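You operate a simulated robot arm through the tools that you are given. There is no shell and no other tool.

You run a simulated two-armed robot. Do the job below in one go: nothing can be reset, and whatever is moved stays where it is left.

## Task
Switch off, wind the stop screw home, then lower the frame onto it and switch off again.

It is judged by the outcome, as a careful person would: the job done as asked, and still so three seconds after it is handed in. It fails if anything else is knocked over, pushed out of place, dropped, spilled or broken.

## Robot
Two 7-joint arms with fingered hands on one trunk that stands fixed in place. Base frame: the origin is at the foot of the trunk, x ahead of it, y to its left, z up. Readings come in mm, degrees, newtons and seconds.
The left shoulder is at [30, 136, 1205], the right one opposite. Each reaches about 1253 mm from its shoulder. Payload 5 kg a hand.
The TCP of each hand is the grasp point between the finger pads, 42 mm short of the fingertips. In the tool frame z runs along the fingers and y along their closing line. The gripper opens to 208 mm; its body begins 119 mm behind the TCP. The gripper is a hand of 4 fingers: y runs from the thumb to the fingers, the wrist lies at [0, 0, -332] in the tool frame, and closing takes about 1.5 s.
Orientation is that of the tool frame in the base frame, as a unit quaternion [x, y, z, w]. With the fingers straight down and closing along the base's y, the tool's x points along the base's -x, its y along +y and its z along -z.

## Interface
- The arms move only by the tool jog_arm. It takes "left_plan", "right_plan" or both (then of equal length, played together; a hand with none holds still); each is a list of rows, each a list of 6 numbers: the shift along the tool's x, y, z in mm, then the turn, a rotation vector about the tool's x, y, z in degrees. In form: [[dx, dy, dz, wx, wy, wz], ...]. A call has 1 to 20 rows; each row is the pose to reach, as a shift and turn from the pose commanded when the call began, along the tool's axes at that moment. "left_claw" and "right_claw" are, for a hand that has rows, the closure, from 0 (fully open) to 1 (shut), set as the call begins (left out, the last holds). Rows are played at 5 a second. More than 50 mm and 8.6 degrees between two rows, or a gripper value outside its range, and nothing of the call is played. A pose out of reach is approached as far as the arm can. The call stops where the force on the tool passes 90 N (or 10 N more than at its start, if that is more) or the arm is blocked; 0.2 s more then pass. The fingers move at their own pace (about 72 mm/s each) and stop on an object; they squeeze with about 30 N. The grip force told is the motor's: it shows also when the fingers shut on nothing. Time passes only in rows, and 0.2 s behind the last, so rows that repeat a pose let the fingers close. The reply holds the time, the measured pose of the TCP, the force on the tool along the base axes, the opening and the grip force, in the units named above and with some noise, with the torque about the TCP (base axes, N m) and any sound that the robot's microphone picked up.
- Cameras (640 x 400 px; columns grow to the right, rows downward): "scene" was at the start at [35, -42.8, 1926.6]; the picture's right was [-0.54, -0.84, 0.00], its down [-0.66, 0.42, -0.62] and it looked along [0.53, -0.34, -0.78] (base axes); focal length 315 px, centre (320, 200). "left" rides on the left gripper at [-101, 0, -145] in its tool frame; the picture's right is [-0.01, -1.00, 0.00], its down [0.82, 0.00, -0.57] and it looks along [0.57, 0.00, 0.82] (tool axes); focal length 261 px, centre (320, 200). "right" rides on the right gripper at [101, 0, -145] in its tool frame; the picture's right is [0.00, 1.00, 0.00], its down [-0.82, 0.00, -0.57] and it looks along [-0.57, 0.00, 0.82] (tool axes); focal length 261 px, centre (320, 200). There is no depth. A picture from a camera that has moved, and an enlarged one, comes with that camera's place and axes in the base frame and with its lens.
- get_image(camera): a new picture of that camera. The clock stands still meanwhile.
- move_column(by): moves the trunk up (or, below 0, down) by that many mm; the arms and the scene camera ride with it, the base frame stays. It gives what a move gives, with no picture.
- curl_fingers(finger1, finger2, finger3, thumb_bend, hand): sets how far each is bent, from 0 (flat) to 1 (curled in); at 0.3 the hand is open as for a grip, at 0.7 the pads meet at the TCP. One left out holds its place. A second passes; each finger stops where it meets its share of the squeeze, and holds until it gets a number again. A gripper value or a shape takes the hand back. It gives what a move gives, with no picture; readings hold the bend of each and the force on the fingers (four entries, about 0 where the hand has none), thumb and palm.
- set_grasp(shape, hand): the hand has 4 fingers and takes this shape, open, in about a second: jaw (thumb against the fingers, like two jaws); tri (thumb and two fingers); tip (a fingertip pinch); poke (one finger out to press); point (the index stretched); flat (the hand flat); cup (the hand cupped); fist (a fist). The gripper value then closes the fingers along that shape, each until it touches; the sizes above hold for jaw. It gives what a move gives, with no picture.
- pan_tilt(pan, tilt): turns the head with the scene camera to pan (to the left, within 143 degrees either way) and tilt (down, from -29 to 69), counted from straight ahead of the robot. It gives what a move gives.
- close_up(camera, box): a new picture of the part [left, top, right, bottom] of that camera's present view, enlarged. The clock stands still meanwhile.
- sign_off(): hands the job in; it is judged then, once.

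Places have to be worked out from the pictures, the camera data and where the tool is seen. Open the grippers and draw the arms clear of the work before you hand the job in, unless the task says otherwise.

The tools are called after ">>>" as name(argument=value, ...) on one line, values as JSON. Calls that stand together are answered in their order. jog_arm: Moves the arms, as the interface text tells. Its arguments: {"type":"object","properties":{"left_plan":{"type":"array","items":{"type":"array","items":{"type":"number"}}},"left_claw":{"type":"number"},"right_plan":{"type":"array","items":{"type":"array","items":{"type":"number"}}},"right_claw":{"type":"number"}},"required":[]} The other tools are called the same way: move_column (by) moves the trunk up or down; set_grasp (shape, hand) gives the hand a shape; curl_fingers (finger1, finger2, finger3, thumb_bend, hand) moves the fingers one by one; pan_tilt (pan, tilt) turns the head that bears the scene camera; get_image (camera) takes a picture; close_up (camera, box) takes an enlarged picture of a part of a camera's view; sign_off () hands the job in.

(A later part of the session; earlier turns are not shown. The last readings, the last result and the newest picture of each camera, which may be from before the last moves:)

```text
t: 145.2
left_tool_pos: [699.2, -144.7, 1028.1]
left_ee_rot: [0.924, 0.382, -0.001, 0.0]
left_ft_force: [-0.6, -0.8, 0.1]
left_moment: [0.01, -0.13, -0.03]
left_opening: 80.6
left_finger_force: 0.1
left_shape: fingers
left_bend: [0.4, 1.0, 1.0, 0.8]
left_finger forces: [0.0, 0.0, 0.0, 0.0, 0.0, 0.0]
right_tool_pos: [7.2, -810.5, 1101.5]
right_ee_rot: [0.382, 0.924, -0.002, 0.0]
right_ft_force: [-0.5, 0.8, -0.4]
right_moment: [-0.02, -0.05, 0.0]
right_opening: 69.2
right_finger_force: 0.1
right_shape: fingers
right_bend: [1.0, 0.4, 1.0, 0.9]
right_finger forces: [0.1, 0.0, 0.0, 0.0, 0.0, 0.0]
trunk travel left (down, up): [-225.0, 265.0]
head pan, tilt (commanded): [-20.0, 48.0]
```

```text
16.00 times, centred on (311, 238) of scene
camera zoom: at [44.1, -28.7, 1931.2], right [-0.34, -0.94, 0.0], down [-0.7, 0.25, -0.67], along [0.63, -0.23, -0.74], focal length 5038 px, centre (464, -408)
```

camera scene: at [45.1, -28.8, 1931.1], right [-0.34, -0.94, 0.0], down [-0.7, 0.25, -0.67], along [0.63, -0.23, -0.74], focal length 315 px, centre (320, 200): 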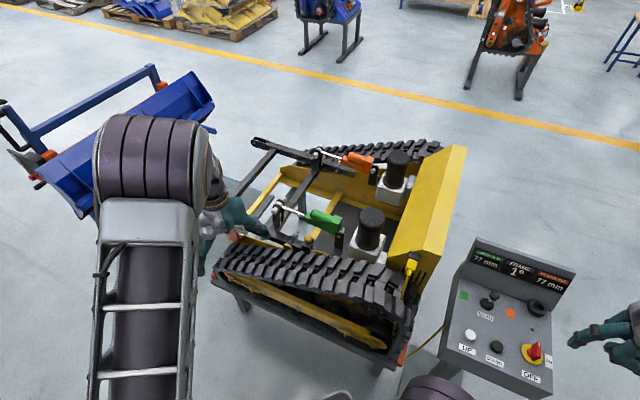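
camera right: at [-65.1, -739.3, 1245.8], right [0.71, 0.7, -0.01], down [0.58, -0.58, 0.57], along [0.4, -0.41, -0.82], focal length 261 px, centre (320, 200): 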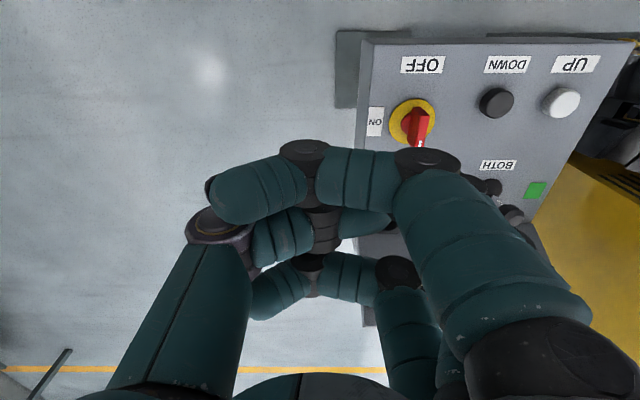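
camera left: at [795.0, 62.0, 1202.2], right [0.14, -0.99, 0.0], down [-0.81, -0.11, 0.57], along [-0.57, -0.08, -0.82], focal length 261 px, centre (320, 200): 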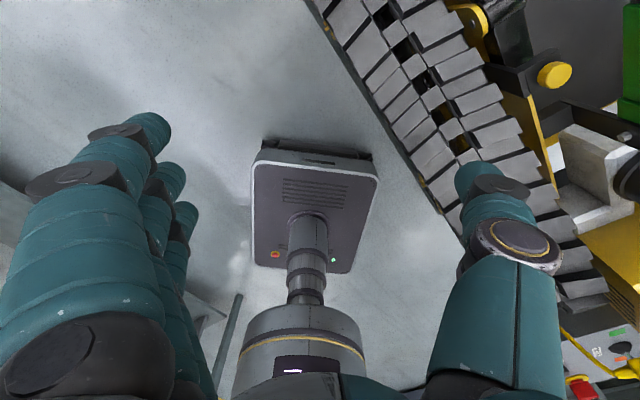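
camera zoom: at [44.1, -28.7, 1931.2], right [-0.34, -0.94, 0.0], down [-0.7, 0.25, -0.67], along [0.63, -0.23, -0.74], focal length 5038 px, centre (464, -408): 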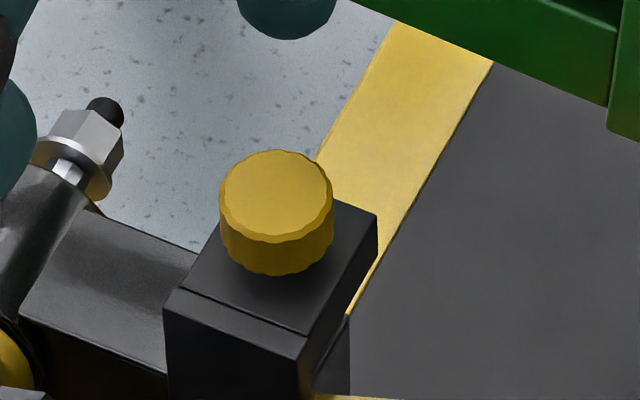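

The knob's top has no marks. A firm two-sided grip will settle the matter: I look at the "tri" shape (thumb and two fingers) here at a safe height.

>>> set_grasp(hand="left", shape="tri")

>>> get_image(camera="left")

>>> jog_arm(left_plan=[[0, 0, 0, 0, 0, 0], [0, 0, 0, 0, 0, 0], [0, 0, 0, 0, 0, 0], [0, 0, 0, 0, 0, 0], [0, 0, 0, 0, 0, 0], [0, 0, 0, 0, 0, 0], [0, 0, 0, 0, 0, 0], [0, 0, 0, 0, 0, 0]], left_claw=0.75)

>>> get_image(camera="left")

```text
t: 146.2
left_tool_pos: [699.8, -145.7, 1026.5]
left_ee_rot: [0.924, 0.383, 0.0, 0.001]
left_ft_force: [-0.2, 0.4, -0.4]
left_moment: [-0.03, -0.02, -0.02]
left_opening: 208.0
left_finger_force: 0.1
left_shape: tri
left_bend: [0.3, 0.3, 0.06, 0.3]
left_finger forces: [0.0, 0.0, 0.0, 0.0, 0.1, 0.1]
right_tool_pos: [8.1, -811.7, 1101.3]
right_ee_rot: [0.382, 0.924, -0.004, -0.001]
right_ft_force: [0.4, -0.4, 0.0]
right_moment: [-0.01, -0.04, -0.01]
right_opening: 69.0
right_finger_force: 0.0
right_shape: fingers
right_bend: [1.0, 0.4, 1.0, 0.9]
right_finger forces: [0.1, 0.1, 0.1, 0.0, 0.0, 0.0]
trunk travel left (down, up): [-225.0, 265.0]
head pan, tilt (commanded): [-20.0, 48.0]
```

```text
taken
camera left: at [627.7, -217.3, 1171.5], right [-0.71, 0.7, 0.0], down [0.58, 0.58, 0.57], along [0.4, 0.41, -0.82], focal length 261 px, centre (320, 200)
```

left: 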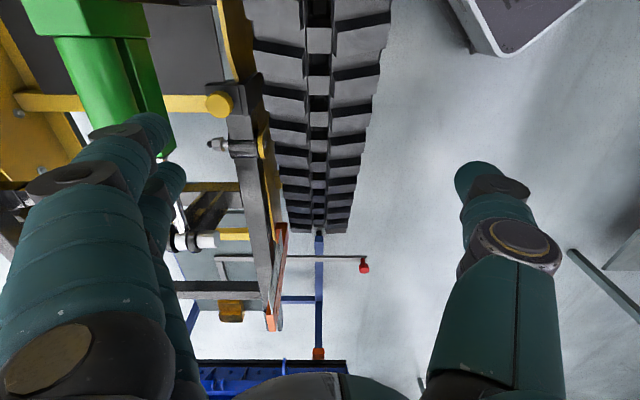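

```text
t: 147.9
left_tool_pos: [700.3, -146.0, 1027.5]
left_ee_rot: [0.924, 0.382, 0.001, 0.0]
left_ft_force: [-0.3, 0.7, -0.1]
left_moment: [0.0, -0.02, -0.01]
left_opening: 52.3
left_finger_force: 0.0
left_shape: tri
left_bend: [0.73, 0.73, 0.06, 0.7]
left_finger forces: [0.1, 0.0, 0.0, 0.0, 0.0, 0.1]
right_tool_pos: [8.4, -811.2, 1102.1]
right_ee_rot: [0.382, 0.924, -0.003, 0.0]
right_ft_force: [0.2, 0.2, -0.3]
right_moment: [0.02, 0.02, -0.01]
right_opening: 69.5
right_finger_force: 0.1
right_shape: fingers
right_bend: [1.0, 0.4, 1.0, 0.9]
right_finger forces: [0.1, 0.1, 0.0, 0.1, 0.0, 0.1]
trunk travel left (down, up): [-225.0, 265.0]
head pan, tilt (commanded): [-20.0, 48.0]
```

```text
taken
camera left: at [627.8, -217.4, 1171.6], right [-0.71, 0.7, 0.0], down [0.58, 0.58, 0.57], along [0.4, 0.41, -0.82], focal length 261 px, centre (320, 200)
```

left: 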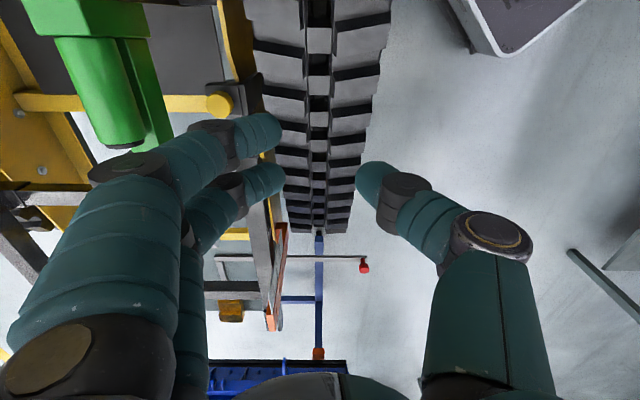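

Comparing all views so far: the knob's edge moved steadily relative to the block (≈2.8 mm down) over the first ~9 strokes and then stopped, exactly when clockwise strokes began to jam, while the counter-clockwise push slid past freely. So clockwise it had reached its end stop; my last test pushes may have backed it off a little. I re-form the peg to wind it tight again.

>>> curl_fingers(hand="left", finger1=0.4, finger2=1.0, finger3=1.0, thumb_bend=0.35)

>>> curl_fingers(hand="left", finger2=1.0, thumb_bend=0.84)

>>> close_up(camera="left", box=[200, 80, 248, 122])

>>> jog_arm(left_plan=[[0, 0, 45, 0, 0, 0], [0, 0, 90, 0, 0, 0], [-4, 2, 125, 0, 0, 0], [-4, 2, 146, 0, 0, 0], [-4, 12, 146, 0, 0, 0], [-4, 23, 146, 0, 0, 0], [4, 23, 146, 0, 0, 0], [10, 23, 146, 0, 0, 0], [16, 23, 146, 0, 0, 0]])

>>> close_up(camera="left", box=[120, 70, 220, 140])

```text
t: 148.9
left_tool_pos: [700.1, -145.4, 1027.3]
left_ee_rot: [0.924, 0.383, 0.0, 0.0]
left_ft_force: [0.1, 0.2, -0.8]
left_moment: [-0.01, 0.0, 0.05]
left_opening: 185.0
left_finger_force: 0.1
left_shape: fingers
left_bend: [0.4, 1.0, 1.0, 0.35]
left_finger forces: [0.1, 0.0, 0.0, 0.0, 0.0, 0.0]
right_tool_pos: [8.0, -810.7, 1101.6]
right_ee_rot: [0.381, 0.924, -0.004, 0.0]
right_ft_force: [-0.8, -0.7, -0.5]
right_moment: [-0.03, 0.0, 0.0]
right_opening: 69.4
right_finger_force: 0.1
right_shape: fingers
right_bend: [1.0, 0.4, 1.0, 0.9]
right_finger forces: [0.0, 0.1, 0.0, 0.1, 0.1, 0.0]
trunk travel left (down, up): [-225.0, 265.0]
head pan, tilt (commanded): [-20.0, 48.0]
```

```text
t: 149.9
left_tool_pos: [700.7, -145.6, 1027.5]
left_ee_rot: [0.924, 0.383, 0.0, 0.001]
left_ft_force: [-0.3, 0.4, 0.5]
left_moment: [-0.02, 0.0, 0.01]
left_opening: 80.9
left_finger_force: 0.0
left_shape: fingers
left_bend: [0.4, 1.0, 1.0, 0.8]
left_finger forces: [0.0, 0.0, 0.1, 0.1, 0.0, 0.1]
right_tool_pos: [8.0, -811.5, 1101.2]
right_ee_rot: [0.383, 0.924, -0.004, 0.0]
right_ft_force: [-0.2, 0.7, -0.2]
right_moment: [0.05, 0.04, 0.02]
right_opening: 69.2
right_finger_force: 0.1
right_shape: fingers
right_bend: [1.0, 0.4, 1.0, 0.9]
right_finger forces: [0.0, 0.0, 0.0, 0.0, 0.0, 0.1]
trunk travel left (down, up): [-225.0, 265.0]
head pan, tilt (commanded): [-20.0, 48.0]
```

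```text
9.52 times, centred on (224, 101) of left
camera zoom: at [627.8, -217.4, 1171.7], right [-0.71, 0.7, 0.0], down [0.58, 0.58, 0.57], along [0.4, 0.41, -0.82], focal length 2482 px, centre (1234, 1143)
```

zoom: 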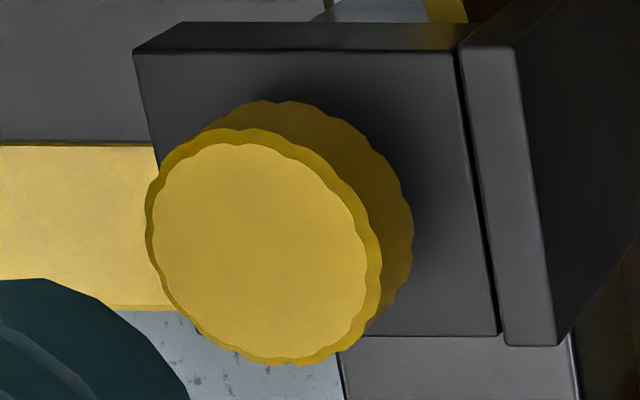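

```text
t: 151.9
left_tool_pos: [719.5, -159.3, 880.7]
left_ee_rot: [0.926, 0.378, -0.004, 0.001]
left_ft_force: [-43.2, -38.0, -0.1]
left_moment: [-1.44, 1.48, -5.51]
left_opening: 76.7
left_finger_force: 29.1
left_shape: fingers
left_bend: [0.42, 1.0, 1.0, 0.8]
left_finger forces: [58.6, 0.0, 0.1, 0.1, 0.0, 0.0]
right_tool_pos: [5.7, -813.5, 1099.8]
right_ee_rot: [0.382, 0.924, -0.002, 0.001]
right_ft_force: [-0.4, 0.5, 0.5]
right_moment: [0.0, -0.05, 0.0]
right_opening: 69.1
right_finger_force: 0.1
right_shape: fingers
right_bend: [1.0, 0.4, 1.0, 0.9]
right_finger forces: [0.0, 0.0, 0.0, 0.1, 0.0, 0.0]
trunk travel left (down, up): [-225.0, 265.0]
head pan, tilt (commanded): [-20.0, 48.0]
```

```text
5.71 times, centred on (170, 105) of left
camera zoom: at [647.3, -229.6, 1025.6], right [-0.7, 0.71, 0.0], down [0.59, 0.58, 0.57], along [0.4, 0.4, -0.82], focal length 1489 px, centre (1177, 743)
```

zoom: 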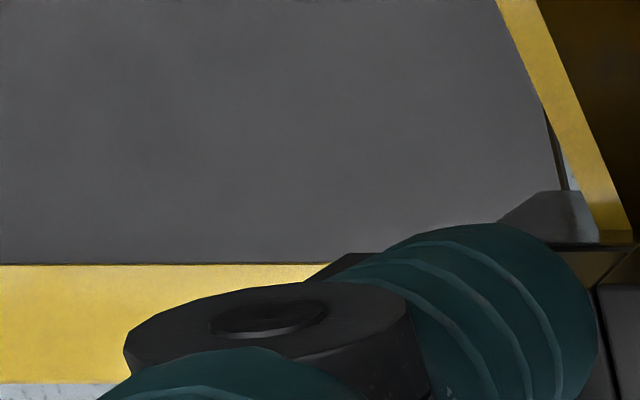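

The clockwise push jams at once (57 N), i.e. it won't turn further that way. To be certain this is the end stop and not just stiffness, I record the rim at 16x from the vantage pose, then give a firm counter-clockwise nudge and compare.

>>> jog_arm(left_plan=[[-12, -2, 0, 0, 0, 0], [-20, -10, 0, 0, 0, 0], [-20, -23, -30, 0, 0, 0], [-16, -23, -70, 0, 0, 0], [-16, -23, -110, 0, 0, 0], [-16, -23, -146, 0, 0, 0]])

>>> close_up(camera="left", box=[208, 80, 248, 105])

>>> jog_arm(left_plan=[[10, 0, 40, 0, 0, 0], [25, 0, 80, 0, 0, 0], [43, 0, 120, 0, 0, 0], [43, 0, 146, 0, 0, 0], [43, 12, 146, 0, 0, 0], [43, 24, 146, 0, 0, 0], [40, 24, 146, 0, 0, 0], [37, 24, 146, 0, 0, 0], [34, 24, 146, 0, 0, 0]])

>>> close_up(camera="left", box=[120, 50, 240, 140])

>>> jog_arm(left_plan=[[-2, 0, 0, 0, 0, 0], [-4, 0, 0, 0, 0, 0]])

>>> close_up(camera="left", box=[120, 50, 240, 140])

```text
t: 153.3
left_tool_pos: [700.3, -144.3, 1027.8]
left_ee_rot: [0.924, 0.382, 0.0, 0.001]
left_ft_force: [-0.9, 1.2, -0.3]
left_moment: [-0.05, -0.11, 0.0]
left_opening: 80.8
left_finger_force: 0.1
left_shape: fingers
left_bend: [0.4, 1.0, 1.0, 0.8]
left_finger forces: [0.1, 0.0, 0.1, 0.0, 0.0, 0.1]
right_tool_pos: [7.5, -811.2, 1101.2]
right_ee_rot: [0.382, 0.924, -0.003, 0.0]
right_ft_force: [-0.9, 0.8, -0.3]
right_moment: [-0.01, -0.08, 0.02]
right_opening: 69.1
right_finger_force: 0.1
right_shape: fingers
right_bend: [1.0, 0.4, 1.0, 0.9]
right_finger forces: [0.0, 0.0, 0.1, 0.0, 0.0, 0.0]
trunk travel left (down, up): [-225.0, 265.0]
head pan, tilt (commanded): [-20.0, 48.0]
```

```text
16.00 times, centred on (228, 92) of left
camera zoom: at [627.4, -215.1, 1171.2], right [-0.71, 0.7, 0.0], down [0.58, 0.58, 0.57], along [0.4, 0.41, -0.82], focal length 4170 px, centre (1792, 1920)
```

zoom: 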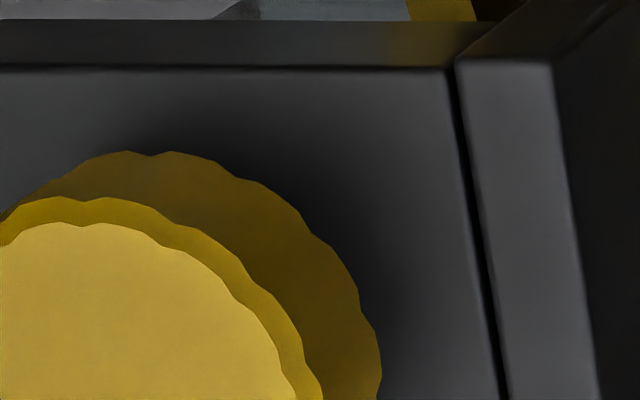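

```text
t: 155.3
left_tool_pos: [746.7, -132.3, 880.0]
left_ee_rot: [0.923, 0.386, 0.002, 0.0]
left_ft_force: [23.8, 35.4, 2.8]
left_moment: [1.08, -1.06, 3.39]
left_opening: 70.9
left_finger_force: 19.6
left_shape: fingers
left_bend: [0.44, 1.0, 1.0, 0.8]
left_finger forces: [39.6, 0.1, 0.0, 0.0, 0.0, 0.0]
right_tool_pos: [10.0, -808.6, 1102.6]
right_ee_rot: [0.382, 0.924, -0.004, -0.001]
right_ft_force: [0.3, 0.0, 0.3]
right_moment: [-0.02, 0.01, -0.01]
right_opening: 69.5
right_finger_force: 0.0
right_shape: fingers
right_bend: [1.0, 0.4, 1.0, 0.9]
right_finger forces: [0.0, 0.0, 0.1, 0.0, 0.0, 0.1]
trunk travel left (down, up): [-225.0, 265.0]
head pan, tilt (commanded): [-20.0, 48.0]
```

```text
4.44 times, centred on (180, 95) of left
camera zoom: at [673.8, -204.5, 1024.3], right [-0.71, 0.7, 0.0], down [0.57, 0.58, 0.58], along [0.4, 0.41, -0.82], focal length 1158 px, centre (942, 667)
```

zoom: 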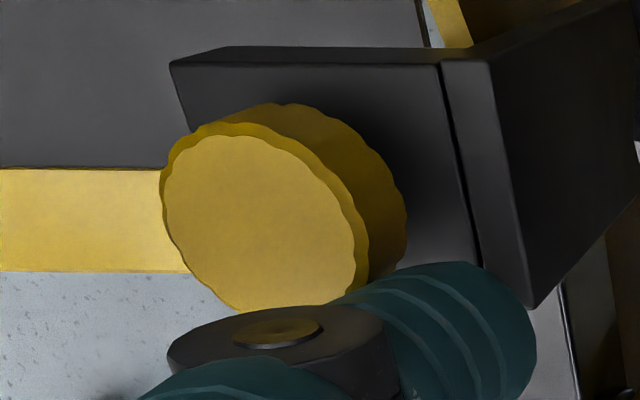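

```text
t: 155.9
left_tool_pos: [738.8, -140.3, 881.7]
left_ee_rot: [0.923, 0.384, 0.0, 0.001]
left_ft_force: [-7.1, 6.3, 3.1]
left_moment: [-0.18, 0.2, -0.41]
left_opening: 66.1
left_finger_force: 5.3
left_shape: fingers
left_bend: [0.47, 1.0, 1.0, 0.8]
left_finger forces: [9.5, 0.0, 0.0, 0.0, 0.1, 0.0]
right_tool_pos: [11.4, -809.1, 1102.8]
right_ee_rot: [0.383, 0.924, -0.004, 0.001]
right_ft_force: [0.1, -0.2, 0.4]
right_moment: [-0.09, 0.06, 0.0]
right_opening: 69.4
right_finger_force: 0.1
right_shape: fingers
right_bend: [1.0, 0.4, 1.0, 0.9]
right_finger forces: [0.0, 0.0, 0.0, 0.1, 0.0, 0.1]
trunk travel left (down, up): [-225.0, 265.0]
head pan, tilt (commanded): [-20.0, 48.0]
```

```text
4.44 times, centred on (180, 95) of left
camera zoom: at [666.9, -211.3, 1024.9], right [-0.71, 0.7, 0.0], down [0.58, 0.58, 0.57], along [0.4, 0.4, -0.82], focal length 1158 px, centre (942, 667)
```

zoom: 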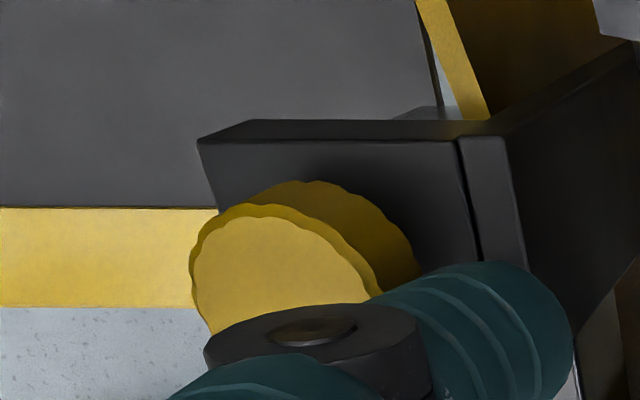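

A counter-clockwise jam (42 N) then let go suddenly. I return to the vantage pose to compare the rim's notches.

>>> jog_arm(left_plan=[[0, -12, 0, 0, 0, 0], [-4, -24, 0, 0, 0, 0], [-14, -24, -35, 0, 0, 0], [-26, -24, -75, 0, 0, 0], [-30, -24, -115, 0, 0, 0], [-30, -24, -146, 0, 0, 0]])

>>> close_up(camera="left", box=[208, 80, 248, 105])

>>> close_up(camera="left", box=[200, 80, 248, 122])

```text
t: 157.3
left_tool_pos: [700.6, -145.3, 1027.1]
left_ee_rot: [0.924, 0.383, 0.0, 0.0]
left_ft_force: [-0.5, 0.8, -0.2]
left_moment: [-0.04, -0.1, 0.03]
left_opening: 80.5
left_finger_force: 0.0
left_shape: fingers
left_bend: [0.4, 1.0, 1.0, 0.8]
left_finger forces: [0.1, 0.1, 0.1, 0.1, 0.0, 0.1]
right_tool_pos: [7.4, -811.0, 1102.0]
right_ee_rot: [0.383, 0.924, -0.003, -0.001]
right_ft_force: [-1.3, 0.4, 0.0]
right_moment: [0.0, -0.03, 0.05]
right_opening: 69.3
right_finger_force: 0.1
right_shape: fingers
right_bend: [1.0, 0.4, 1.0, 0.9]
right_finger forces: [0.0, 0.1, 0.0, 0.0, 0.1, 0.0]
trunk travel left (down, up): [-225.0, 265.0]
head pan, tilt (commanded): [-20.0, 48.0]
```

```text
16.00 times, centred on (228, 92) of left
camera zoom: at [627.7, -217.1, 1171.7], right [-0.71, 0.7, 0.0], down [0.58, 0.58, 0.57], along [0.4, 0.41, -0.82], focal length 4170 px, centre (1792, 1920)
```

zoom: 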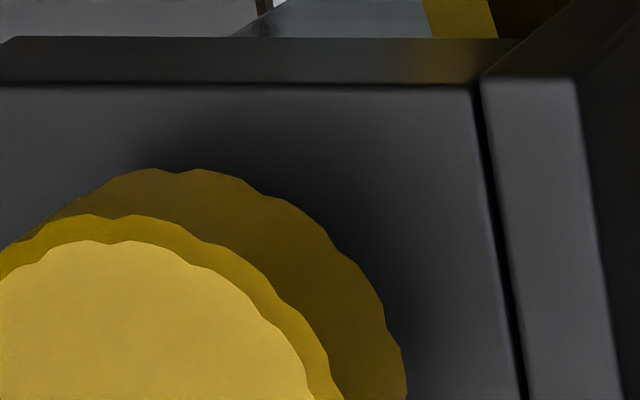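

```text
9.52 times, centred on (224, 101) of left
camera zoom: at [627.7, -217.1, 1171.7], right [-0.71, 0.7, 0.0], down [0.58, 0.58, 0.57], along [0.4, 0.41, -0.82], focal length 2482 px, centre (1234, 1143)
```

zoom: 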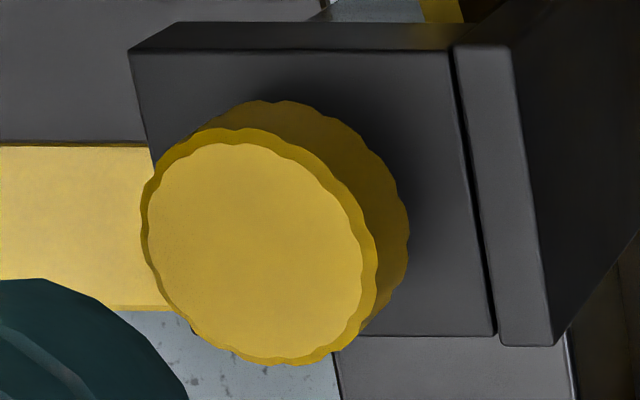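

The notch phase is unchanged by that push, so the screw resists firmly both ways now. I compare the present picture with the very first one at the identical crop to judge how far the knob has actually come down.

>>> close_up(camera="scene", box=[275, 215, 325, 260])

>>> close_up(camera="left", box=[150, 60, 290, 170])

```text
8.89 times, centred on (300, 238) of scene
camera zoom: at [44.4, -28.6, 1931.2], right [-0.34, -0.94, 0.0], down [-0.7, 0.25, -0.67], along [0.63, -0.23, -0.74], focal length 2799 px, centre (498, -133)
```

zoom: 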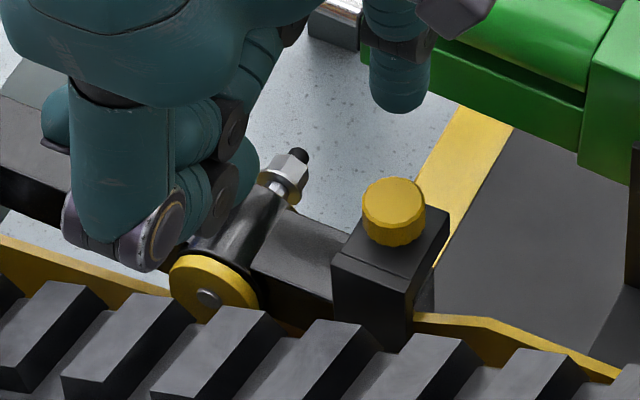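

```text
3.64 times, centred on (220, 115) of left
camera zoom: at [627.7, -217.1, 1171.7], right [-0.71, 0.7, 0.0], down [0.58, 0.58, 0.57], along [0.4, 0.41, -0.82], focal length 948 px, centre (684, 509)
```

zoom: 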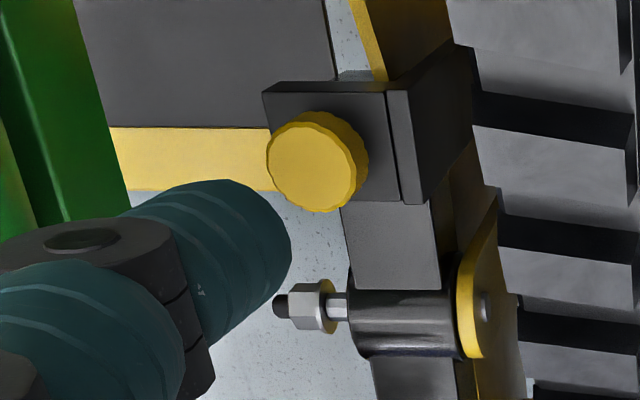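

Side by side, the knob is now about 3.5 mm lower than in the first picture, and it stopped sinking when it began to jam clockwise: it is wound down to its stop. I raise the left hand clear (keeping its camera on the screw) and bring the right-hand peg down beside the switch bar to turn the power on for lowering.

>>> jog_arm(left_plan=[[0, 0, -40, 0, 0, 0], [0, 0, -80, 0, 0, 0], [0, 0, -100, 0, 0, 0], [0, 0, -100, 0, 0, 0], [0, 0, -100, 0, 0, 0], [0, 0, -100, 0, 0, 0], [0, 0, -100, 0, 0, 0]], right_plan=[[-16, 25, 0, 0, 0, 0], [-32, 49, 0, 0, 0, 0], [-32, 49, 40, 0, 0, 0], [-32, 49, 80, 0, 0, 0], [-32, 49, 110, 0, 0, 0], [-32, 49, 128, 0, 0, 0], [-32, 49, 138, 0, 0, 0]])

>>> pan_tilt(pan=-60, tilt=50)

>>> get_image(camera="scene")

>>> get_image(camera="right")

>>> get_image(camera="left")

```text
t: 158.9
left_tool_pos: [701.2, -145.4, 1126.9]
left_ee_rot: [0.924, 0.383, 0.0, 0.001]
left_ft_force: [0.3, 0.6, -0.3]
left_moment: [0.02, -0.02, 0.01]
left_opening: 80.7
left_finger_force: 0.0
left_shape: fingers
left_bend: [0.4, 1.0, 1.0, 0.8]
left_finger forces: [0.1, 0.0, 0.0, 0.0, 0.0, 0.1]
right_tool_pos: [65.8, -798.8, 963.0]
right_ee_rot: [0.382, 0.924, -0.004, -0.001]
right_ft_force: [-0.6, -1.4, -0.3]
right_moment: [0.01, -0.02, 0.0]
right_opening: 69.3
right_finger_force: 0.1
right_shape: fingers
right_bend: [1.0, 0.4, 1.0, 0.9]
right_finger forces: [0.1, 0.1, 0.1, 0.0, 0.0, 0.0]
trunk travel left (down, up): [-225.0, 265.0]
head pan, tilt (commanded): [-20.0, 48.0]
```

```text
t: 160.0
left_tool_pos: [701.0, -144.7, 1127.2]
left_ee_rot: [0.924, 0.383, 0.001, 0.0]
left_ft_force: [0.7, -0.6, 0.6]
left_moment: [-0.02, -0.01, -0.01]
left_opening: 80.7
left_finger_force: 0.0
left_shape: fingers
left_bend: [0.4, 1.0, 1.0, 0.8]
left_finger forces: [0.0, 0.0, 0.0, 0.1, 0.0, 0.0]
right_tool_pos: [65.0, -799.1, 963.3]
right_ee_rot: [0.382, 0.924, -0.004, 0.0]
right_ft_force: [0.2, 0.8, 0.5]
right_moment: [0.0, -0.01, -0.01]
right_opening: 69.5
right_finger_force: 0.0
right_shape: fingers
right_bend: [1.0, 0.4, 1.0, 0.9]
right_finger forces: [0.1, 0.1, 0.0, 0.1, 0.0, 0.0]
trunk travel left (down, up): [-225.0, 265.0]
head pan, tilt (commanded): [-60.0, 50.0]
```

```text
taken
camera scene: at [9.7, -68.6, 1928.4], right [-0.87, -0.5, 0.0], down [-0.38, 0.66, -0.64], along [0.32, -0.56, -0.77], focal length 315 px, centre (320, 200)
```

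scene: 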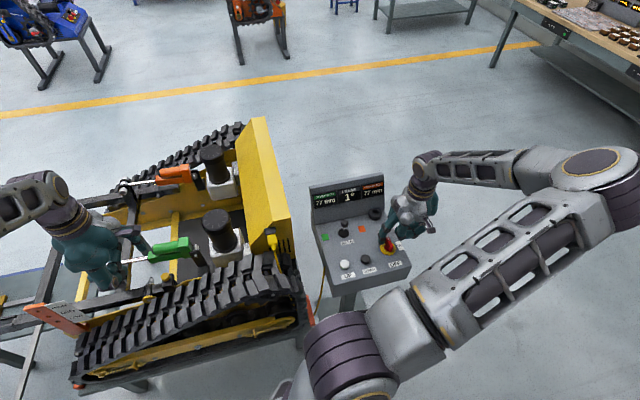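

```text
taken
camera right: at [-4.4, -727.7, 1107.4], right [0.71, 0.7, -0.01], down [0.58, -0.58, 0.57], along [0.4, -0.41, -0.82], focal length 261 px, centre (320, 200)
```

right: 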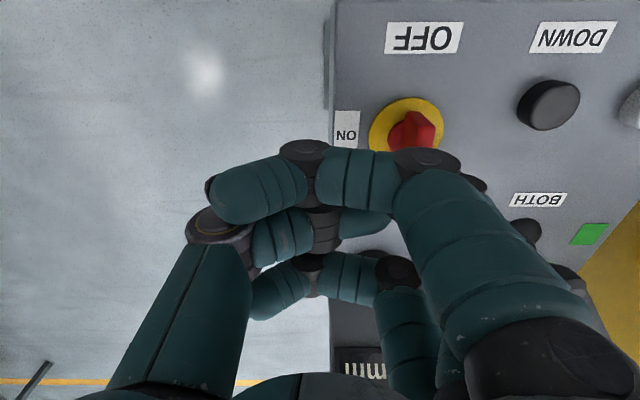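

```text
taken
camera left: at [628.6, -216.7, 1271.3], right [-0.71, 0.7, 0.0], down [0.58, 0.58, 0.57], along [0.4, 0.41, -0.82], focal length 261 px, centre (320, 200)
```

left: 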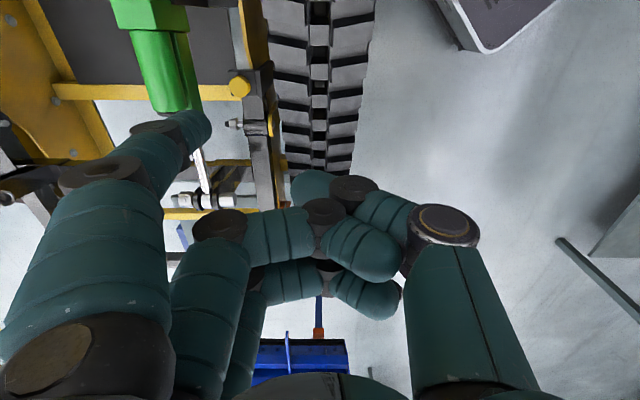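

Zooming in on the switch and displays to check the peg's position.

>>> close_up(camera="scene", box=[360, 215, 430, 275])

>>> close_up(camera="scene", box=[300, 170, 400, 230])

```text
6.67 times, centred on (395, 245) of scene
camera zoom: at [9.7, -68.6, 1928.4], right [-0.87, -0.5, 0.0], down [-0.38, 0.66, -0.64], along [0.32, -0.56, -0.77], focal length 2099 px, centre (-180, -100)
```

zoom: 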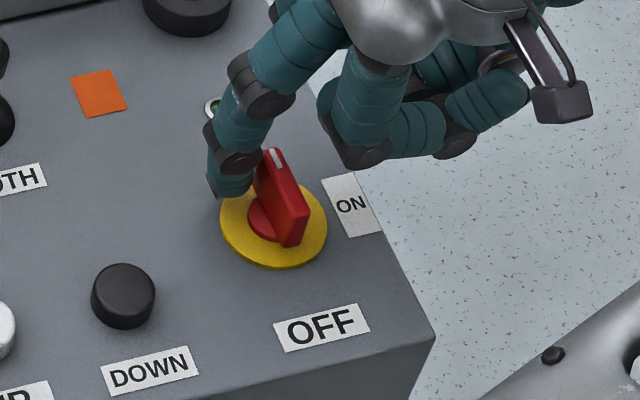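

```text
6.40 times, centred on (350, 200) of scene
camera zoom: at [9.7, -68.6, 1928.4], right [-0.87, -0.5, 0.0], down [-0.38, 0.66, -0.64], along [0.32, -0.56, -0.77], focal length 2015 px, centre (128, 200)
```

zoom: 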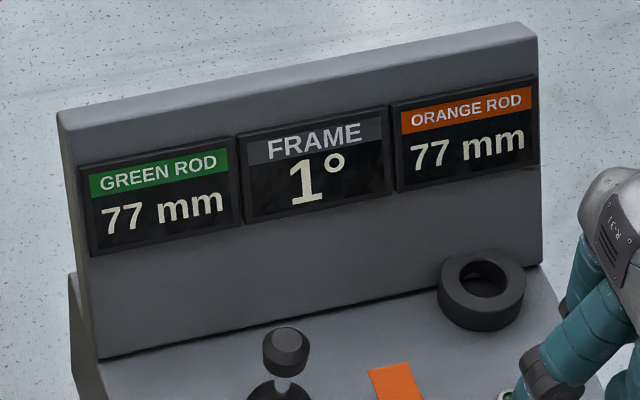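

The peg stands left of the marked far end. I sweep it clockwise (to the right, then toward the operator) to bring the bar to ON.

>>> jog_arm(right_plan=[[0, -6, 0, 0, 0, 0], [0, -12, 0, 0, 0, 0], [-1, -20, 0, 0, 0, 0], [-2, -28, 0, 0, 0, 0], [0, -33, 0, 0, 0, 0], [2, -37, 0, 0, 0, 0], [5, -41, 0, 0, 0, 0], [8, -44, 0, 0, 0, 0]])

>>> close_up(camera="scene", box=[360, 215, 430, 275])

```text
t: 161.8
left_tool_pos: [702.3, -144.7, 1126.6]
left_ee_rot: [0.924, 0.382, 0.0, -0.001]
left_ft_force: [0.0, -0.1, 0.6]
left_moment: [0.01, 0.01, -0.03]
left_opening: 80.5
left_finger_force: 0.0
left_shape: fingers
left_bend: [0.4, 1.0, 1.0, 0.8]
left_finger forces: [0.1, 0.1, 0.0, 0.0, 0.0, 0.0]
right_tool_pos: [31.5, -826.3, 963.9]
right_ee_rot: [0.382, 0.924, -0.004, 0.0]
right_ft_force: [13.2, -5.4, 1.2]
right_moment: [-0.05, -0.38, -1.32]
right_opening: 69.4
right_finger_force: 5.9
right_shape: fingers
right_bend: [1.0, 0.37, 1.0, 0.9]
right_finger forces: [0.1, 12.4, 0.0, 0.1, 0.1, 0.1]
trunk travel left (down, up): [-225.0, 265.0]
head pan, tilt (commanded): [-60.0, 50.0]
```

```text
6.67 times, centred on (395, 245) of scene
camera zoom: at [11.2, -69.4, 1928.4], right [-0.87, -0.5, 0.0], down [-0.38, 0.66, -0.64], along [0.32, -0.56, -0.77], focal length 2099 px, centre (-180, -100)
```

zoom: 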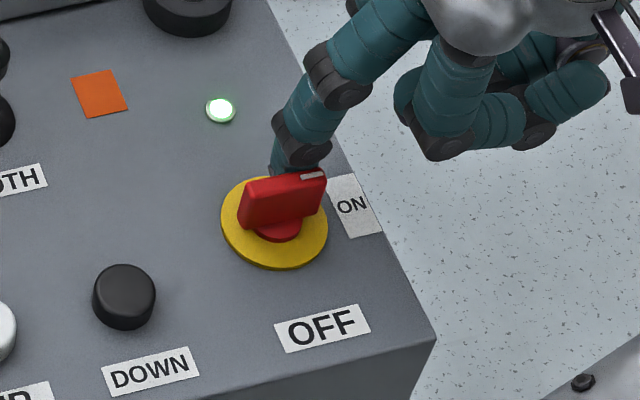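

Power is on (lamp lit, bar at ON). I back the peg away, lift, square the hand to heading 0° and bring the peg above the DOWN button at (153,-647).

>>> jog_arm(right_plan=[[-15, 0, 0, 0, 0, 0], [-15, 0, -35, 0, 0, 0], [-15, 0, -70, 0, 0, 0], [-20, 25, -75, 0, 0, -7.5], [-25, 50, -75, 0, 0, -15], [-28, 75, -75, 0, 0, -22.5], [-30, 100, -75, 0, 0, -30], [-32, 125, -75, 0, 0, -37.5], [-34, 149, -75, 0, 0, -45], [-34, 149, -40, 0, 0, -45], [-34, 149, -25, 0, 0, -45]])

>>> get_image(camera="scene")

>>> close_up(camera="scene", box=[310, 200, 430, 290])

```text
t: 164.2
left_tool_pos: [701.5, -144.9, 1126.6]
left_ee_rot: [0.924, 0.383, 0.0, 0.001]
left_ft_force: [-0.1, 0.2, -0.4]
left_moment: [-0.06, -0.03, -0.03]
left_opening: 80.7
left_finger_force: 0.0
left_shape: fingers
left_bend: [0.4, 1.0, 1.0, 0.8]
left_finger forces: [0.1, 0.1, 0.0, 0.0, 0.0, 0.1]
right_tool_pos: [158.6, -742.4, 988.5]
right_ee_rot: [-0.001, 1.0, -0.004, -0.002]
right_ft_force: [-0.6, -0.1, -0.1]
right_moment: [-0.04, 0.02, 0.0]
right_opening: 69.4
right_finger_force: 0.0
right_shape: fingers
right_bend: [1.0, 0.4, 1.0, 0.9]
right_finger forces: [0.1, 0.1, 0.1, 0.1, 0.1, 0.0]
trunk travel left (down, up): [-225.0, 265.0]
head pan, tilt (commanded): [-60.0, 50.0]
```

```text
taken
camera scene: at [10.0, -67.9, 1928.5], right [-0.87, -0.5, 0.0], down [-0.38, 0.66, -0.64], along [0.32, -0.56, -0.77], focal length 315 px, centre (320, 200)
```

scene: 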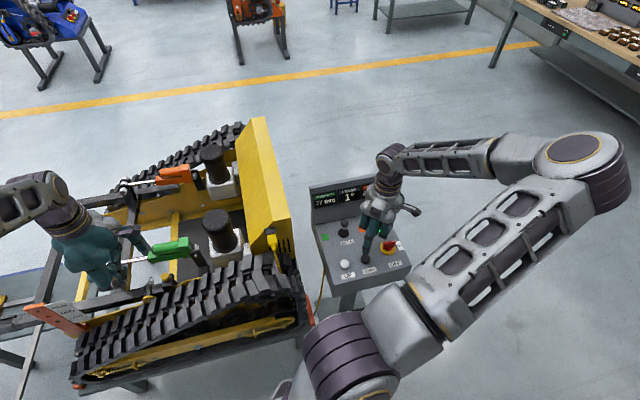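

```text
4.44 times, centred on (370, 245) of scene
camera zoom: at [10.0, -67.9, 1928.5], right [-0.87, -0.5, 0.0], down [-0.38, 0.66, -0.64], along [0.32, -0.56, -0.77], focal length 1399 px, centre (98, 0)
```

zoom: 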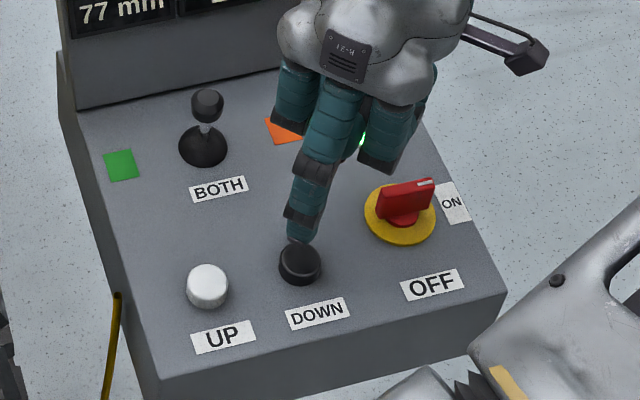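

The peg is right over DOWN. I lower it in small steps until it presses, reading forces and sounds.

>>> jog_arm(right_plan=[[0, 0, 12, 0, 0, 0], [0, 0, 22, 0, 0, 0], [0, 0, 29, 0, 0, 0], [0, 0, 33, 0, 0, 0]])

>>> jog_arm(right_plan=[[0, 0, 3, 0, 0, 0]])

>>> close_up(camera="scene", box=[300, 170, 400, 290])

```text
t: 165.2
left_tool_pos: [700.7, -144.3, 1127.7]
left_ee_rot: [0.924, 0.383, 0.001, 0.0]
left_ft_force: [0.3, -0.2, 0.0]
left_moment: [-0.03, -0.02, -0.03]
left_opening: 80.4
left_finger_force: 0.1
left_shape: fingers
left_bend: [0.4, 1.0, 1.0, 0.8]
left_finger forces: [0.1, 0.0, 0.0, 0.0, 0.0, 0.0]
right_tool_pos: [157.4, -743.5, 956.0]
right_ee_rot: [-0.001, 1.0, -0.004, 0.0]
right_ft_force: [-1.8, -4.5, 21.8]
right_moment: [1.99, -0.01, 0.15]
right_opening: 69.3
right_finger_force: 11.4
right_shape: fingers
right_bend: [1.0, 0.39, 1.0, 0.9]
right_finger forces: [0.1, 22.2, 0.0, 0.0, 0.1, 0.0]
trunk travel left (down, up): [-225.0, 265.0]
head pan, tilt (commanded): [-60.0, 50.0]
heard: click
```

```text
t: 165.6
left_tool_pos: [700.0, -143.6, 1127.3]
left_ee_rot: [0.924, 0.383, 0.001, 0.001]
left_ft_force: [-0.1, 0.6, 1.1]
left_moment: [0.01, 0.01, -0.03]
left_opening: 80.8
left_finger_force: 0.0
left_shape: fingers
left_bend: [0.4, 1.0, 1.0, 0.8]
left_finger forces: [0.0, 0.0, 0.0, 0.1, 0.0, 0.0]
right_tool_pos: [158.3, -744.0, 953.6]
right_ee_rot: [-0.001, 1.0, -0.004, -0.001]
right_ft_force: [-2.1, -7.1, 36.1]
right_moment: [3.2, 0.09, 0.22]
right_opening: 69.1
right_finger_force: 17.9
right_shape: fingers
right_bend: [1.0, 0.39, 1.0, 0.9]
right_finger forces: [0.0, 36.4, 0.0, 0.1, 0.0, 0.1]
trunk travel left (down, up): [-225.0, 265.0]
head pan, tilt (commanded): [-60.0, 50.0]
```

```text
3.33 times, centred on (350, 230) of scene
camera zoom: at [8.6, -66.5, 1928.8], right [-0.87, -0.5, 0.0], down [-0.38, 0.66, -0.64], along [0.32, -0.56, -0.77], focal length 1050 px, centre (220, 100)
```

zoom: 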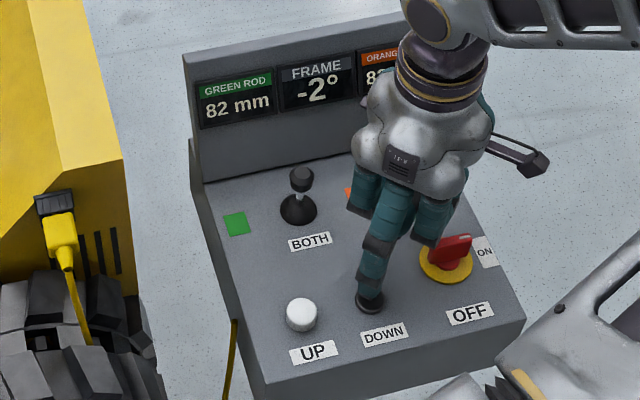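

Pressing DOWN clicked and the frame is moving: rods 82 mm, frame -2°. I keep holding in short intervals and watch the displays.

>>> jog_arm(right_plan=[[0, 0, 0, 0, 0, 0], [0, 0, 0, 0, 0, 0]])

>>> close_up(camera="scene", box=[300, 170, 400, 290])

>>> close_up(camera="left", box=[190, 50, 310, 150])

```text
t: 166.2
left_tool_pos: [701.3, -144.0, 1128.8]
left_ee_rot: [0.924, 0.383, 0.001, 0.002]
left_ft_force: [0.3, -0.2, 0.5]
left_moment: [-0.01, 0.05, 0.01]
left_opening: 80.6
left_finger_force: 0.1
left_shape: fingers
left_bend: [0.4, 1.0, 1.0, 0.8]
left_finger forces: [0.0, 0.0, 0.0, 0.1, 0.0, 0.0]
right_tool_pos: [157.1, -742.5, 953.0]
right_ee_rot: [0.0, 1.0, -0.002, -0.001]
right_ft_force: [-1.1, -8.6, 39.9]
right_moment: [3.53, 0.0, 0.1]
right_opening: 69.1
right_finger_force: 19.9
right_shape: fingers
right_bend: [1.0, 0.39, 1.0, 0.9]
right_finger forces: [0.0, 40.0, 0.1, 0.1, 0.1, 0.0]
trunk travel left (down, up): [-225.0, 265.0]
head pan, tilt (commanded): [-60.0, 50.0]
```

```text
3.33 times, centred on (350, 230) of scene
camera zoom: at [8.8, -66.6, 1928.6], right [-0.87, -0.5, 0.0], down [-0.38, 0.66, -0.64], along [0.32, -0.56, -0.77], focal length 1050 px, centre (220, 100)
```

zoom: 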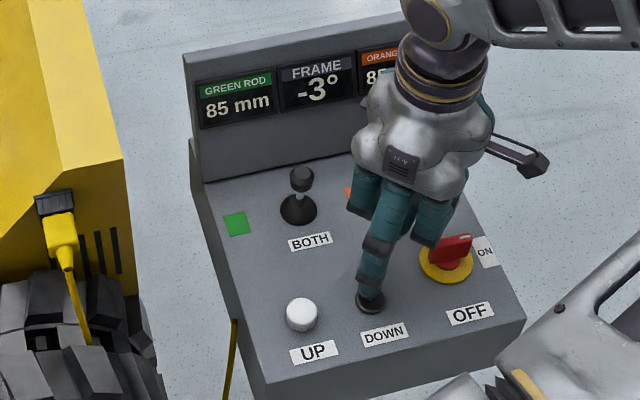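

```text
4.00 times, centred on (250, 100) of left
camera zoom: at [628.1, -215.3, 1271.9], right [-0.71, 0.7, 0.0], down [0.58, 0.58, 0.57], along [0.4, 0.4, -0.82], focal length 1043 px, centre (600, 600)
```

zoom: 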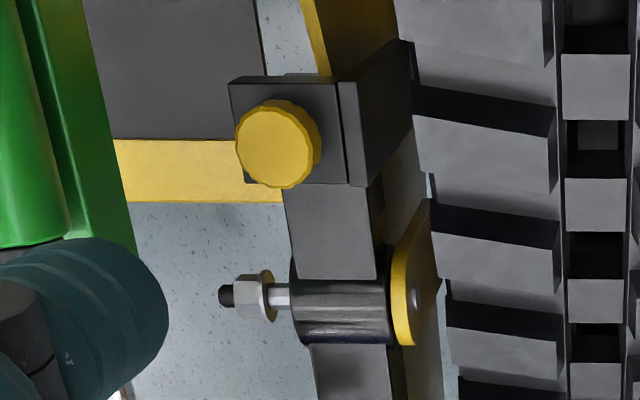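

The frame descends about 5 mm/s of rod, at -3° now; it moves freely, so the screw was not touching it before. I go on holding, checking at short intervals.

>>> jog_arm(right_plan=[[0, 0, 0, 0, 0, 0], [0, 0, 0, 0, 0, 0], [0, 0, 0, 0, 0, 0]])

>>> close_up(camera="scene", box=[300, 170, 400, 290])

>>> close_up(camera="left", box=[190, 50, 310, 150])

```text
t: 167.0
left_tool_pos: [701.2, -144.3, 1126.5]
left_ee_rot: [0.924, 0.382, 0.0, 0.001]
left_ft_force: [-1.2, 0.2, -0.7]
left_moment: [0.0, -0.01, 0.01]
left_opening: 80.6
left_finger_force: 0.1
left_shape: fingers
left_bend: [0.4, 1.0, 1.0, 0.8]
left_finger forces: [0.0, 0.1, 0.1, 0.1, 0.0, 0.0]
right_tool_pos: [158.7, -743.2, 952.0]
right_ee_rot: [0.0, 1.0, -0.003, -0.001]
right_ft_force: [-0.2, -8.4, 39.9]
right_moment: [3.57, -0.04, 0.0]
right_opening: 69.4
right_finger_force: 20.5
right_shape: fingers
right_bend: [1.0, 0.39, 1.0, 0.9]
right_finger forces: [0.0, 40.7, 0.0, 0.0, 0.1, 0.1]
trunk travel left (down, up): [-225.0, 265.0]
head pan, tilt (commanded): [-60.0, 50.0]
```

```text
3.33 times, centred on (350, 230) of scene
camera zoom: at [8.9, -66.5, 1928.6], right [-0.87, -0.5, 0.0], down [-0.38, 0.66, -0.64], along [0.32, -0.56, -0.77], focal length 1050 px, centre (220, 100)
```

zoom: 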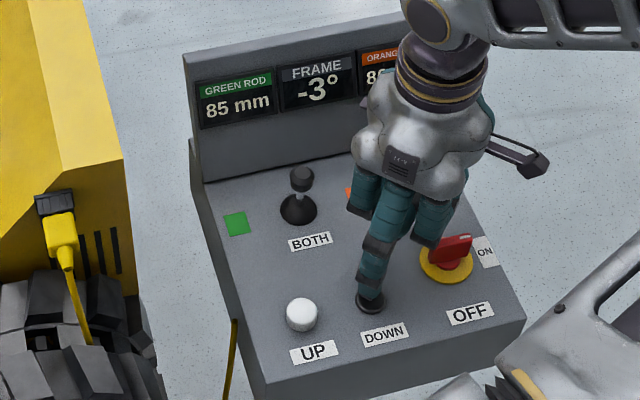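

```text
4.00 times, centred on (250, 100) of left
camera zoom: at [628.1, -215.2, 1271.9], right [-0.71, 0.7, 0.0], down [0.58, 0.58, 0.57], along [0.4, 0.4, -0.82], focal length 1043 px, centre (600, 600)
```

zoom: 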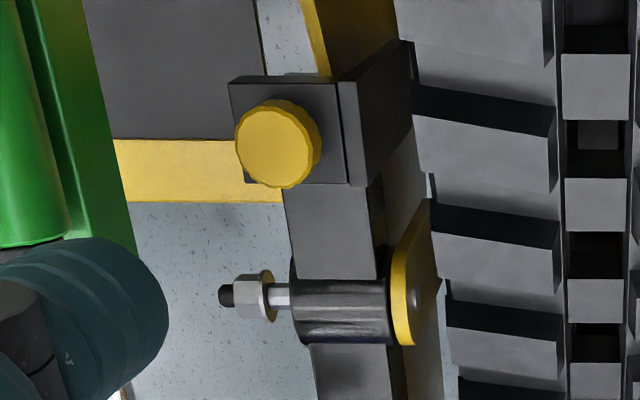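

Green has stopped at 85 mm / -3° — the frame has met the screw — while the orange rod may be creeping on. I release DOWN at once by lifting the finger.

>>> jog_arm(right_plan=[[0, 0, -20, 0, 0, 0], [0, 0, -50, 0, 0, 0]])

>>> close_up(camera="scene", box=[300, 170, 400, 290])

>>> close_up(camera="left", box=[190, 50, 310, 150])

```text
t: 167.6
left_tool_pos: [702.2, -142.0, 1127.0]
left_ee_rot: [0.924, 0.383, 0.0, 0.001]
left_ft_force: [-0.6, 1.6, 0.4]
left_moment: [-0.11, 0.01, 0.0]
left_opening: 80.9
left_finger_force: 0.0
left_shape: fingers
left_bend: [0.4, 1.0, 1.0, 0.8]
left_finger forces: [0.0, 0.1, 0.0, 0.1, 0.1, 0.0]
right_tool_pos: [156.4, -739.4, 1001.1]
right_ee_rot: [-0.001, 1.0, -0.002, -0.002]
right_ft_force: [-0.5, 1.3, 0.3]
right_moment: [-0.13, 0.0, -0.02]
right_opening: 69.1
right_finger_force: 0.0
right_shape: fingers
right_bend: [1.0, 0.4, 1.0, 0.9]
right_finger forces: [0.0, 0.0, 0.0, 0.0, 0.0, 0.0]
trunk travel left (down, up): [-225.0, 265.0]
head pan, tilt (commanded): [-60.0, 50.0]
```

```text
3.33 times, centred on (350, 230) of scene
camera zoom: at [9.3, -66.6, 1928.4], right [-0.87, -0.5, 0.0], down [-0.38, 0.66, -0.64], along [0.32, -0.56, -0.77], focal length 1050 px, centre (220, 100)
```

zoom: 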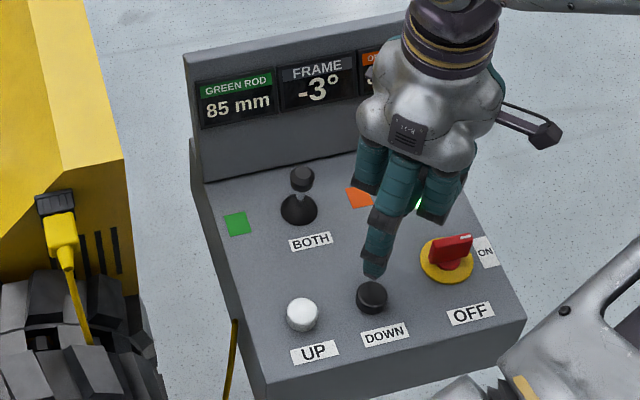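

```text
4.00 times, centred on (250, 100) of left
camera zoom: at [628.6, -214.7, 1271.6], right [-0.71, 0.7, 0.0], down [0.58, 0.58, 0.57], along [0.4, 0.41, -0.82], focal length 1043 px, centre (600, 600)
```

zoom: 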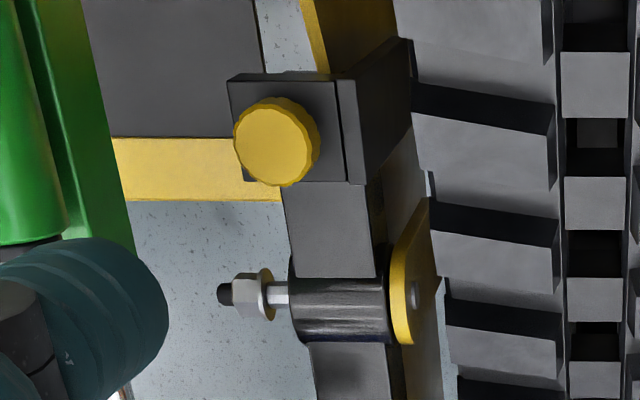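

Released: green 85 mm, frame -3°. I lift the right hand clear to read the orange display and check the frame.

>>> jog_arm(right_plan=[[20, -20, -40, 0, 0, 0], [45, -40, -80, 0, 0, 0], [70, -60, -110, 0, 0, 0], [90, -80, -120, 0, 0, 0]])

>>> close_up(camera="scene", box=[300, 170, 400, 230])

>>> get_image(camera="scene")

>>> get_image(camera="right")

```text
refused: row 2 steps farther than a row can; nothing moved
```

```text
6.40 times, centred on (350, 200) of scene
camera zoom: at [9.3, -66.6, 1928.4], right [-0.87, -0.5, 0.0], down [-0.38, 0.66, -0.64], along [0.32, -0.56, -0.77], focal length 2015 px, centre (128, 200)
```

zoom: 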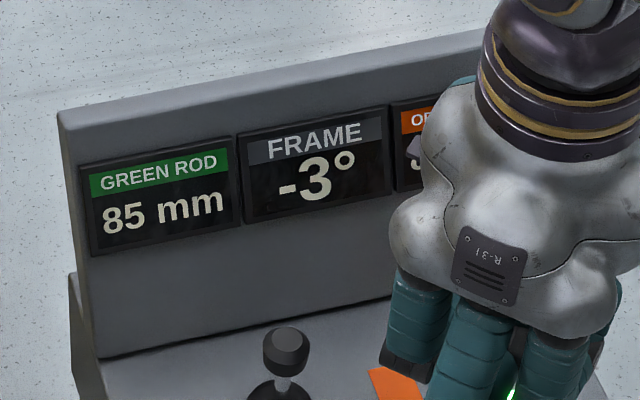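

```text
taken
camera scene: at [9.3, -66.6, 1928.4], right [-0.87, -0.5, 0.0], down [-0.38, 0.66, -0.64], along [0.32, -0.56, -0.77], focal length 315 px, centre (320, 200)
```

scene: 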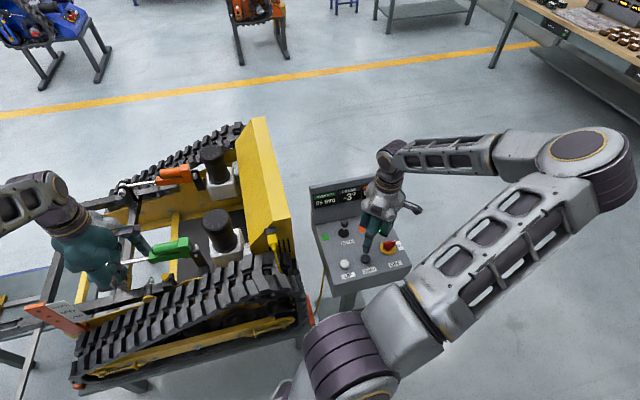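

```text
taken
camera right: at [57.9, -740.0, 1146.6], right [0.0, 1.0, 0.0], down [0.82, 0.0, 0.57], along [0.57, -0.01, -0.82], focal length 261 px, centre (320, 200)
```

right: 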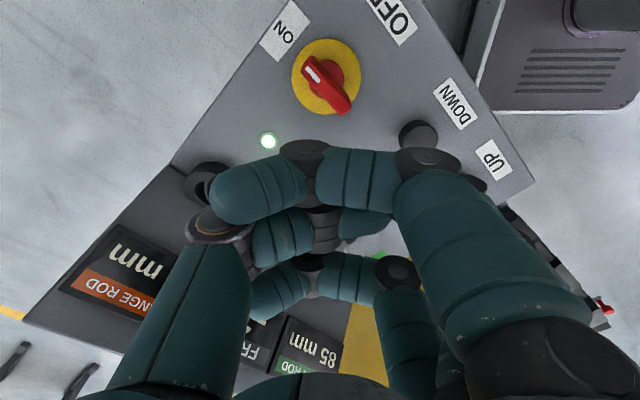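

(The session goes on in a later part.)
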